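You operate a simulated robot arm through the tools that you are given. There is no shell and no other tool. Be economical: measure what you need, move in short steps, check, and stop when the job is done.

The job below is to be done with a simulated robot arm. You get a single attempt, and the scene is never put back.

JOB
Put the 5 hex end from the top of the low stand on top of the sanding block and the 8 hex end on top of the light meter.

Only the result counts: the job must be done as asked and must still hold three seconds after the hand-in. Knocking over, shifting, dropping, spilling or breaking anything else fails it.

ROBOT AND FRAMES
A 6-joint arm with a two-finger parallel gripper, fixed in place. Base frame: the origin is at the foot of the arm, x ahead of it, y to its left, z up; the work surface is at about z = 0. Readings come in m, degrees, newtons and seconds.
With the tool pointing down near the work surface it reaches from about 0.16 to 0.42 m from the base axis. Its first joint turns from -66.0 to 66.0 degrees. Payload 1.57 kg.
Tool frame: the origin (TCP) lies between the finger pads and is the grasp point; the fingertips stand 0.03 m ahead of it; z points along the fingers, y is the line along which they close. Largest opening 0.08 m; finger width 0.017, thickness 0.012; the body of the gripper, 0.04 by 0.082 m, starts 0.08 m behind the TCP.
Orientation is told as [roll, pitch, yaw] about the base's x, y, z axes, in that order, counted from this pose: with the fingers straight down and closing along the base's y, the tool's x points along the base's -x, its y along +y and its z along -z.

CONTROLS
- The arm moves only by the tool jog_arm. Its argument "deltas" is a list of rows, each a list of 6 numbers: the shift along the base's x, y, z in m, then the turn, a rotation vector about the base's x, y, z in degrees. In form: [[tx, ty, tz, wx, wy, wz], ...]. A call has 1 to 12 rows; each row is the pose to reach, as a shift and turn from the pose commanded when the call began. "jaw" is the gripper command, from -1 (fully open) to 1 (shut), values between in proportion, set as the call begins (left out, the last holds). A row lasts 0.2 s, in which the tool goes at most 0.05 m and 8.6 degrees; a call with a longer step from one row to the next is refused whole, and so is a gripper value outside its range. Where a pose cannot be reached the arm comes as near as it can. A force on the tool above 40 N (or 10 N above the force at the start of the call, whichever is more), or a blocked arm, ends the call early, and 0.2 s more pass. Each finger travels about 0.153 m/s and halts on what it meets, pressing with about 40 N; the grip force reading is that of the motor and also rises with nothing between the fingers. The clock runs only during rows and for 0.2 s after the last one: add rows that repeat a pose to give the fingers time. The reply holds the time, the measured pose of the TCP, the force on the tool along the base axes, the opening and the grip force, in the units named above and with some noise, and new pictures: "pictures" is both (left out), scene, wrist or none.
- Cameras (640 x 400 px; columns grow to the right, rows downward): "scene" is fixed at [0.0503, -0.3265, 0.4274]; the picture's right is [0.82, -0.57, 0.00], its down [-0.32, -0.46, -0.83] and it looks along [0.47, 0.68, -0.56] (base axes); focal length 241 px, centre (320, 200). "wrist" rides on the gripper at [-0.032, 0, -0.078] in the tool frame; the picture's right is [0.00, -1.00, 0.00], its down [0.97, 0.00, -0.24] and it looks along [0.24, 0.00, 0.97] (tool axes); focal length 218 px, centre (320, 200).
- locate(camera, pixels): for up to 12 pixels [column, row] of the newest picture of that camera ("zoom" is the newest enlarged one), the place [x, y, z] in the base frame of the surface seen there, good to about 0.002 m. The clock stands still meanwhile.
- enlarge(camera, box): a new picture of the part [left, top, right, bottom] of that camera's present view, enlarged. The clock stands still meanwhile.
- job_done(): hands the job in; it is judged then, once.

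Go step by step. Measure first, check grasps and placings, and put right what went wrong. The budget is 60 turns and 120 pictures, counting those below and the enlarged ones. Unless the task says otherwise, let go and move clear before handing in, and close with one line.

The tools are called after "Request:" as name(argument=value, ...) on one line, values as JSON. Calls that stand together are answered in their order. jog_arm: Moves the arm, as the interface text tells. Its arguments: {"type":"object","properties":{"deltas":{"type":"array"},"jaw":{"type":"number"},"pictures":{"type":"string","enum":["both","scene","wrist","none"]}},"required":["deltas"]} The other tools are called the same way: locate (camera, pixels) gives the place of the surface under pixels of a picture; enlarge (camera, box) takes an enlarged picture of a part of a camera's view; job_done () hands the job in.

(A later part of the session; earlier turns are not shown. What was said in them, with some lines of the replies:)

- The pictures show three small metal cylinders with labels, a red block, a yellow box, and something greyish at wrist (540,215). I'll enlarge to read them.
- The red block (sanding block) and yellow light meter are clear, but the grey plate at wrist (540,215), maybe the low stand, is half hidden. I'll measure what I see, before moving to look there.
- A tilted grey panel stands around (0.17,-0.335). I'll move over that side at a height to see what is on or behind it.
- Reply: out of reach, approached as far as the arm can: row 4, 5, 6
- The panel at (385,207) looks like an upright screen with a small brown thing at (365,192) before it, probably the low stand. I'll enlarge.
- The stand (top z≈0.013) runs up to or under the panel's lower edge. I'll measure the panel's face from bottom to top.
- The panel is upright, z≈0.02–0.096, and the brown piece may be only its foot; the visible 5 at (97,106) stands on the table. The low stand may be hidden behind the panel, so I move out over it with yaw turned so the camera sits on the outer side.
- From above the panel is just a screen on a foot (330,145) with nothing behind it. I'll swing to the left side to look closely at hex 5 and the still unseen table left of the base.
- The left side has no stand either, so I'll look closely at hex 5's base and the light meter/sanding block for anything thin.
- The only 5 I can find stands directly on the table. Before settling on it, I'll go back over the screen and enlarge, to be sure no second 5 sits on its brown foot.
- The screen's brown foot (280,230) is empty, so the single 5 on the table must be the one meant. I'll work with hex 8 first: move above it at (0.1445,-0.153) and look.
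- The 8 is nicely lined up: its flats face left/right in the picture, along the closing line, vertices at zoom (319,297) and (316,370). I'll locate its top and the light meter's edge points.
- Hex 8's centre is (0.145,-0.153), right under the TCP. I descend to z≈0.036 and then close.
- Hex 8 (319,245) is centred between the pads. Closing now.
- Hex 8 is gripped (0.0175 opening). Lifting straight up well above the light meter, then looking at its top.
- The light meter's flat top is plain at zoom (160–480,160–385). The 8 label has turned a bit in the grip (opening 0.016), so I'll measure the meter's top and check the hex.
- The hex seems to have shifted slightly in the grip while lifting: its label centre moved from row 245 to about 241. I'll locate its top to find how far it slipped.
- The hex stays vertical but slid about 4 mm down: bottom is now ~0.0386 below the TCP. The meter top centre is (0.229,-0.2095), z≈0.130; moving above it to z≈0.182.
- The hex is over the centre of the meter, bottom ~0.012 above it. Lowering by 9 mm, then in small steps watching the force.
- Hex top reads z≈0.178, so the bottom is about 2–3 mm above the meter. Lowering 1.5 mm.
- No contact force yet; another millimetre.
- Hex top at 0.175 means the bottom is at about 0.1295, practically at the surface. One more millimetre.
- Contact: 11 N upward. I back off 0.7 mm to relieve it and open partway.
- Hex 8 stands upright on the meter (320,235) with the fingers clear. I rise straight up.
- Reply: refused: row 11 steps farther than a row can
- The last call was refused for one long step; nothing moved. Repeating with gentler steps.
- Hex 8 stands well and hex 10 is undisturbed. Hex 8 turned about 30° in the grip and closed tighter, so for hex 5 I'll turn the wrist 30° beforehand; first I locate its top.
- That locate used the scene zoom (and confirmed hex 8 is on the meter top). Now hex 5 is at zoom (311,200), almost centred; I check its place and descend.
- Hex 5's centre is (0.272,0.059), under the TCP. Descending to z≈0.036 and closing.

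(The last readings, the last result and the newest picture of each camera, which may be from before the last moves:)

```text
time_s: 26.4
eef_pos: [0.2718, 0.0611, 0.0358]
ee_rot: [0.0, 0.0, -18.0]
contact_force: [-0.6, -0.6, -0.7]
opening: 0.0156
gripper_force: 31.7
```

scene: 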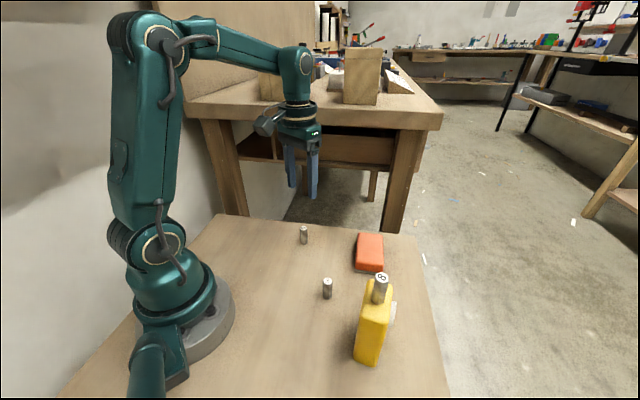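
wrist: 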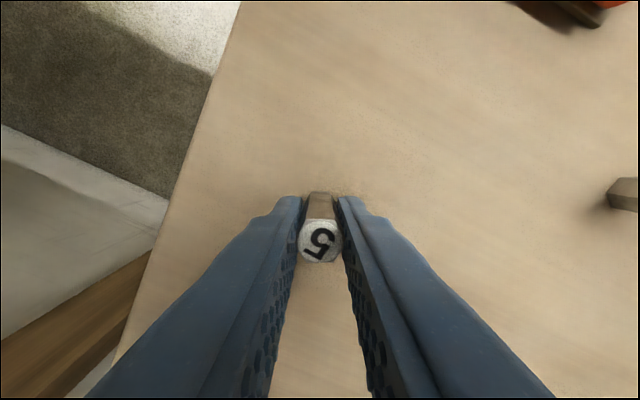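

Hex 5 is gripped at 0.0156 as hoped. Lifting straight, then turning toward the sanding block to measure its top.

Request:
jog_arm(deltas=[[0, 0, 0.02, 0, 0, 0], [0, 0, 0.05, 0, 0, 0], [0, 0, 0.085, 0, 0, 0], [0.01, -0.03, 0.1, 0, 0, 0], [0.02, -0.07, 0.11, 0, 0, 0], [0.03, -0.1, 0.11, 0, 0, 0], [0.03, -0.1, 0.11, 0, 0, 0]])

Request:
enlarge(camera="wrist", box=[240, 50, 440, 200])

Request:
locate(camera="wrist", pixels=[[320, 241], [317, 243], [322, 239], [320, 225], [320, 215], [320, 205], [320, 197]])

```text
time_s: 28.0
eef_pos: [0.3026, -0.0396, 0.1469]
ee_rot: [0.0, -0.1, -17.9]
contact_force: [-0.8, -0.3, -1.7]
opening: 0.0158
gripper_force: 31.7
```

scene: 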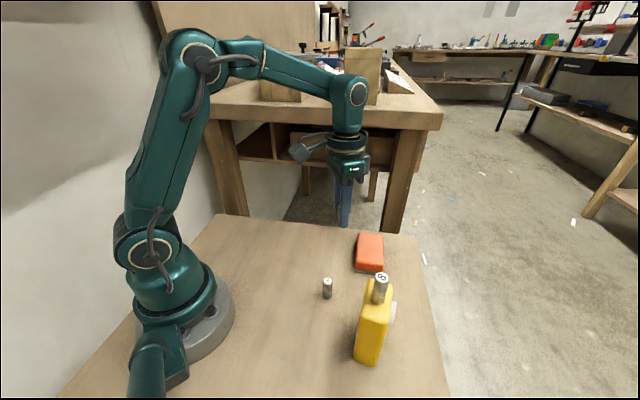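
wrist: 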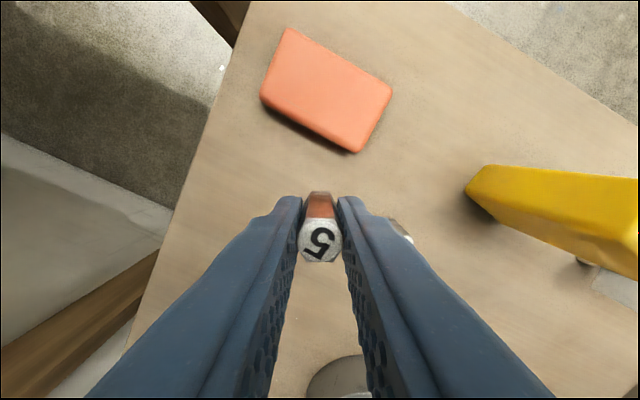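

```text
2.67 times, centred on (340, 125) of wrist
```

zoom: 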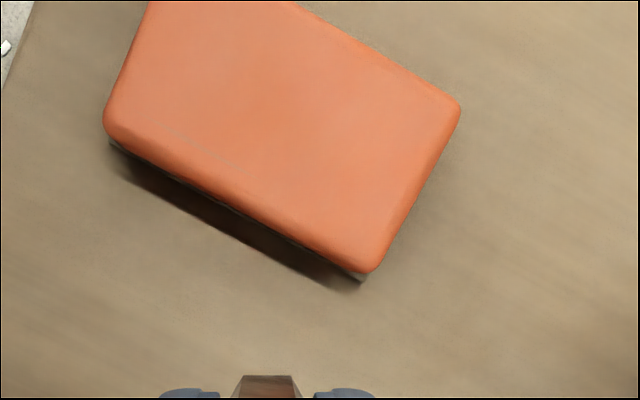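

```text
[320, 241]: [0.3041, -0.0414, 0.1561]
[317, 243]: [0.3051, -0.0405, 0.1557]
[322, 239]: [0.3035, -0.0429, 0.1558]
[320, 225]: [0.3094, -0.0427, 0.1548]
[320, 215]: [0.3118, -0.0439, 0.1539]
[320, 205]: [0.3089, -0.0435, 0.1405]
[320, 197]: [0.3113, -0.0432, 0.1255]
```

Hex 5 is held vertical, top at 0.156 so bottom ≈0.0366 below the TCP. Now measuring the sanding block's top.

Request:
locate(camera="wrist", pixels=[[290, 36], [384, 88], [268, 96], [358, 144], [325, 90], [305, 60], [350, 120], [300, 95], [350, 85]])

```text
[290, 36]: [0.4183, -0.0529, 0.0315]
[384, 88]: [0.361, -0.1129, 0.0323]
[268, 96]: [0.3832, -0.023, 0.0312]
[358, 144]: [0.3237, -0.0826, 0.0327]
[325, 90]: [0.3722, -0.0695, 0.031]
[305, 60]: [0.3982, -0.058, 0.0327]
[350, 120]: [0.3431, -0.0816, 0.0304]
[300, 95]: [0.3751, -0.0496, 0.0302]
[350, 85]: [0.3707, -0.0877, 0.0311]
```

Block centre is about (0.3715,-0.068) with top z≈0.032. Moving above it, then down to TCP z≈0.08.

Request:
jog_arm(deltas=[[0.03, -0.012, 0, 0, 0, 0], [0.055, -0.022, 0, 0, 0, 0], [0.0685, -0.0275, 0, 0, 0, 0], [0.0685, -0.0275, -0.03, 0, 0, 0], [0.0685, -0.0275, -0.055, 0, 0, 0], [0.0685, -0.0275, -0.067, 0, 0, 0], [0.0685, -0.0275, -0.067, 0, 0, 0]])

Request:
locate(camera="wrist", pixels=[[320, 241], [317, 243], [322, 239]])

```text
time_s: 29.6
eef_pos: [0.3701, -0.0677, 0.0783]
ee_rot: [0.0, -0.1, -17.8]
contact_force: [0.0, 0.4, -1.6]
opening: 0.0159
gripper_force: 31.3
```

scene: 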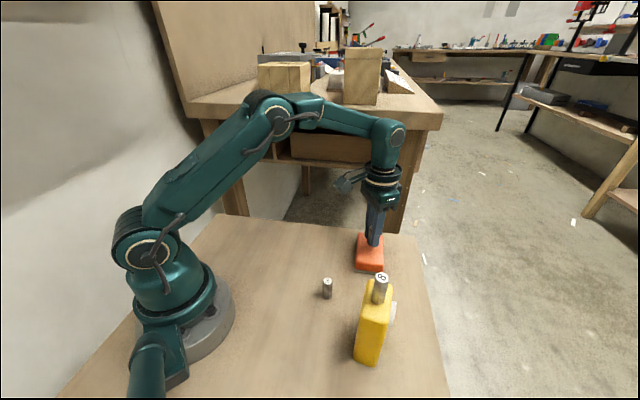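
wrist: 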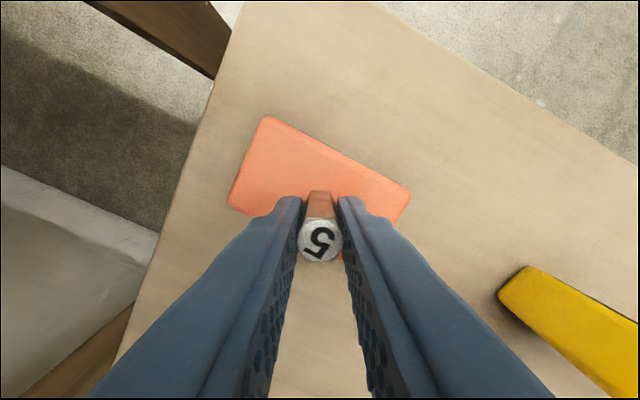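

```text
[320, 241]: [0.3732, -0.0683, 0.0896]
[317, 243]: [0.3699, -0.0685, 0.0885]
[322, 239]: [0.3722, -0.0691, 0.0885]
```

Hex top at 0.089 → bottom ≈0.043, gap ~0.011. Lowering 8 mm, then another 1.5.

Request:
jog_arm(deltas=[[0, 0, -0.004, 0, 0, 0], [0, 0, -0.007, 0, 0, 0], [0, 0, -0.008, 0, 0, 0]], pictures="none")

Request:
jog_arm(deltas=[[0, 0, -0.0008, 0, 0, 0], [0, 0, -0.0015, 0, 0, 0]], pictures="wrist")

Request:
locate(camera="wrist", pixels=[[320, 241], [317, 243], [322, 239]])

```text
time_s: 30.4
eef_pos: [0.3703, -0.0676, 0.0697]
ee_rot: [0.0, 0.0, -17.9]
contact_force: [-0.5, 0.2, -0.5]
opening: 0.0156
gripper_force: 31.4
```

```text
time_s: 31.0
eef_pos: [0.3704, -0.067, 0.0694]
ee_rot: [-0.1, 0.0, -17.9]
contact_force: [-0.6, 0.0, -0.9]
opening: 0.0159
gripper_force: 31.1
```

wrist: 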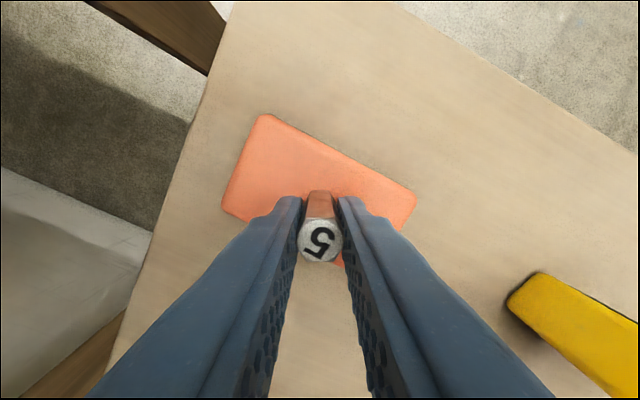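

```text
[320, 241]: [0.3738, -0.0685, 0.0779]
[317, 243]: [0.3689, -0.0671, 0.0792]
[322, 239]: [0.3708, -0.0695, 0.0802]
```

Hex top ~0.079, so the bottom is ~1–2 mm above the block. Another millimetre.

Request:
jog_arm(deltas=[[0, 0, -0.0005, 0, 0, 0], [0, 0, -0.001, 0, 0, 0]], pictures="none")

```text
time_s: 31.6
eef_pos: [0.369, -0.0669, 0.0682]
ee_rot: [-0.1, 0.0, -18.0]
contact_force: [0.5, -0.7, -0.8]
opening: 0.0157
gripper_force: 31.0
```

Request:
jog_arm(deltas=[[0, 0, -0.0005, 0, 0, 0], [0, 0, -0.001, 0, 0, 0]], pictures="none")

```text
time_s: 32.2
eef_pos: [0.3698, -0.0664, 0.0674]
ee_rot: [-0.1, -0.2, -17.9]
contact_force: [-1.3, 0.7, 2.6]
opening: 0.0158
gripper_force: 31.1
```

First touch shows (2.6 N). Lowering 0.4 mm to confirm.

Request:
jog_arm(deltas=[[0, 0, -0.0004, 0, 0, 0]], pictures="none")

```text
time_s: 32.6
eef_pos: [0.3704, -0.0679, 0.0691]
ee_rot: [0.0, -0.1, -17.9]
contact_force: [-4.2, 0.1, 11.6]
opening: 0.0154
gripper_force: 31.1
```

Contact confirmed (11.6 N). Back off 0.5 mm and open partway.

Request:
jog_arm(deltas=[[0, 0, 0.0005, 0, 0, 0], [0, 0, 0.0005, 0, 0, 0]], pictures="none")

Request:
jog_arm(deltas=[[0, 0, 0, 0, 0, 0], [0, 0, 0, 0, 0, 0], [0, 0, 0, 0, 0, 0]], jaw=-0.3)

```text
time_s: 33.2
eef_pos: [0.371, -0.0677, 0.0668]
ee_rot: [-0.1, -0.1, -17.9]
contact_force: [-1.5, -0.3, 7.0]
opening: 0.0157
gripper_force: 31.8
```

```text
time_s: 34.0
eef_pos: [0.3696, -0.0677, 0.0663]
ee_rot: [0.0, -0.1, -18.0]
contact_force: [-0.3, -0.3, 0.7]
opening: 0.0519
gripper_force: 0.1
```

scene: 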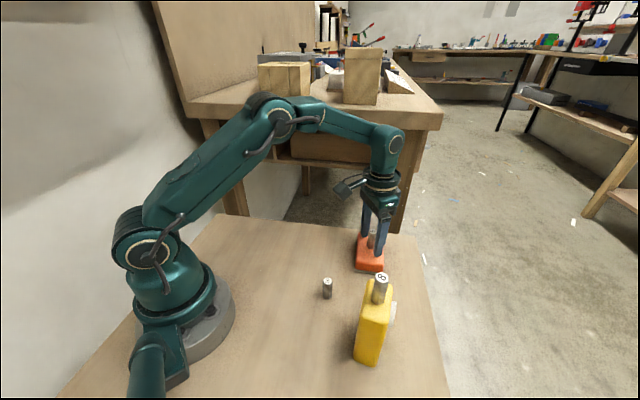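
wrist: 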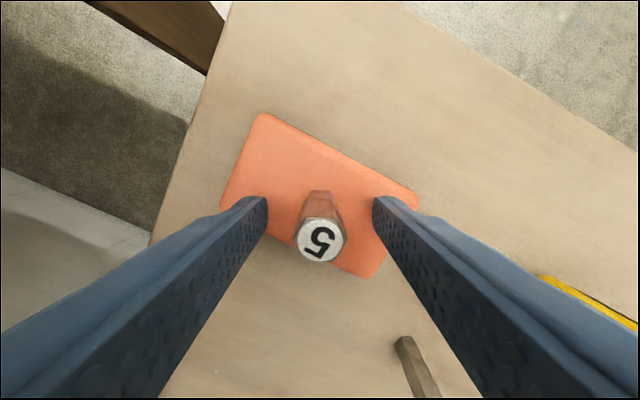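

Hex 5 stands on the block with the fingers clear. Rising straight up and backing away.

Request:
jog_arm(deltas=[[0, 0, 0.02, 0, 0, 0], [0, 0, 0.05, 0, 0, 0], [0, 0, 0.09, 0, 0, 0], [-0.03, 0.02, 0.12, 0, 0, 0], [-0.07, 0.04, 0.14, 0, 0, 0], [-0.07, 0.04, 0.14, 0, 0, 0], [-0.07, 0.04, 0.14, 0, 0, 0], [-0.07, 0.04, 0.14, 0, 0, 0]])

Request:
enlarge(camera="scene", box=[280, 210, 440, 370])

```text
time_s: 35.8
eef_pos: [0.3007, -0.0287, 0.208]
ee_rot: [0.0, -0.1, -17.9]
contact_force: [-0.2, -0.4, -0.1]
opening: 0.0521
gripper_force: 0.1
```

scene: 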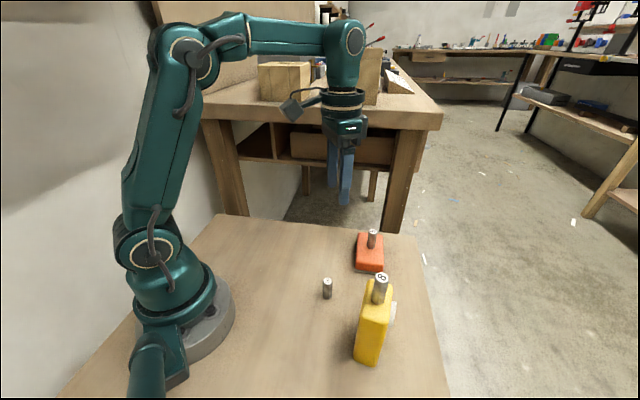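
wrist: 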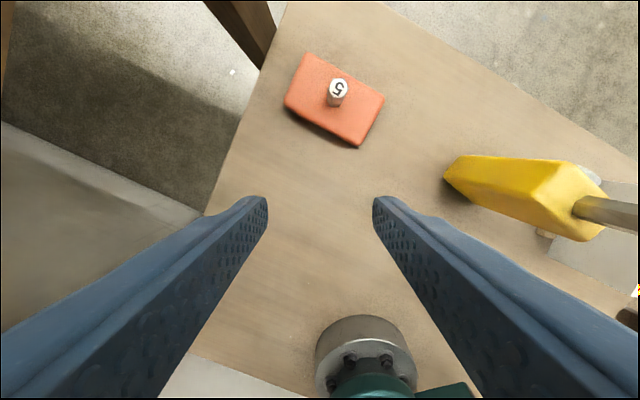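

```text
2.50 times, centred on (360, 290) of scene
```

zoom: 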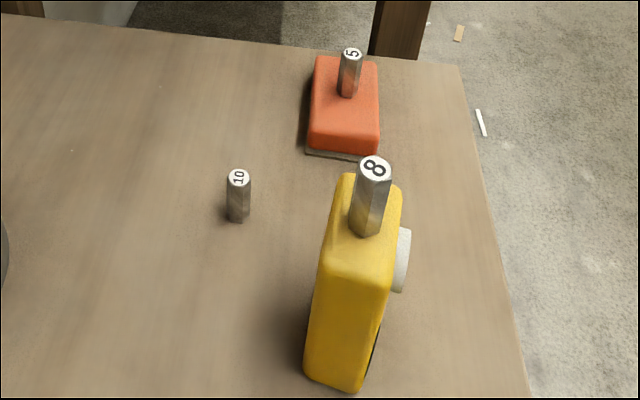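

The pictures show the 5 upright on the sanding block, the 8 upright on the light meter, and hex 10 where it was. The hand is clear, so I'm handing in.

Request:
job_done()

```text
The job is handed in.
```

The 5 hex end now stands on the sanding block and the 8 hex end on the light meter, but I didn't find a 5 on top of any low stand: the only 5 I saw stood directly on the table, so I used that one.
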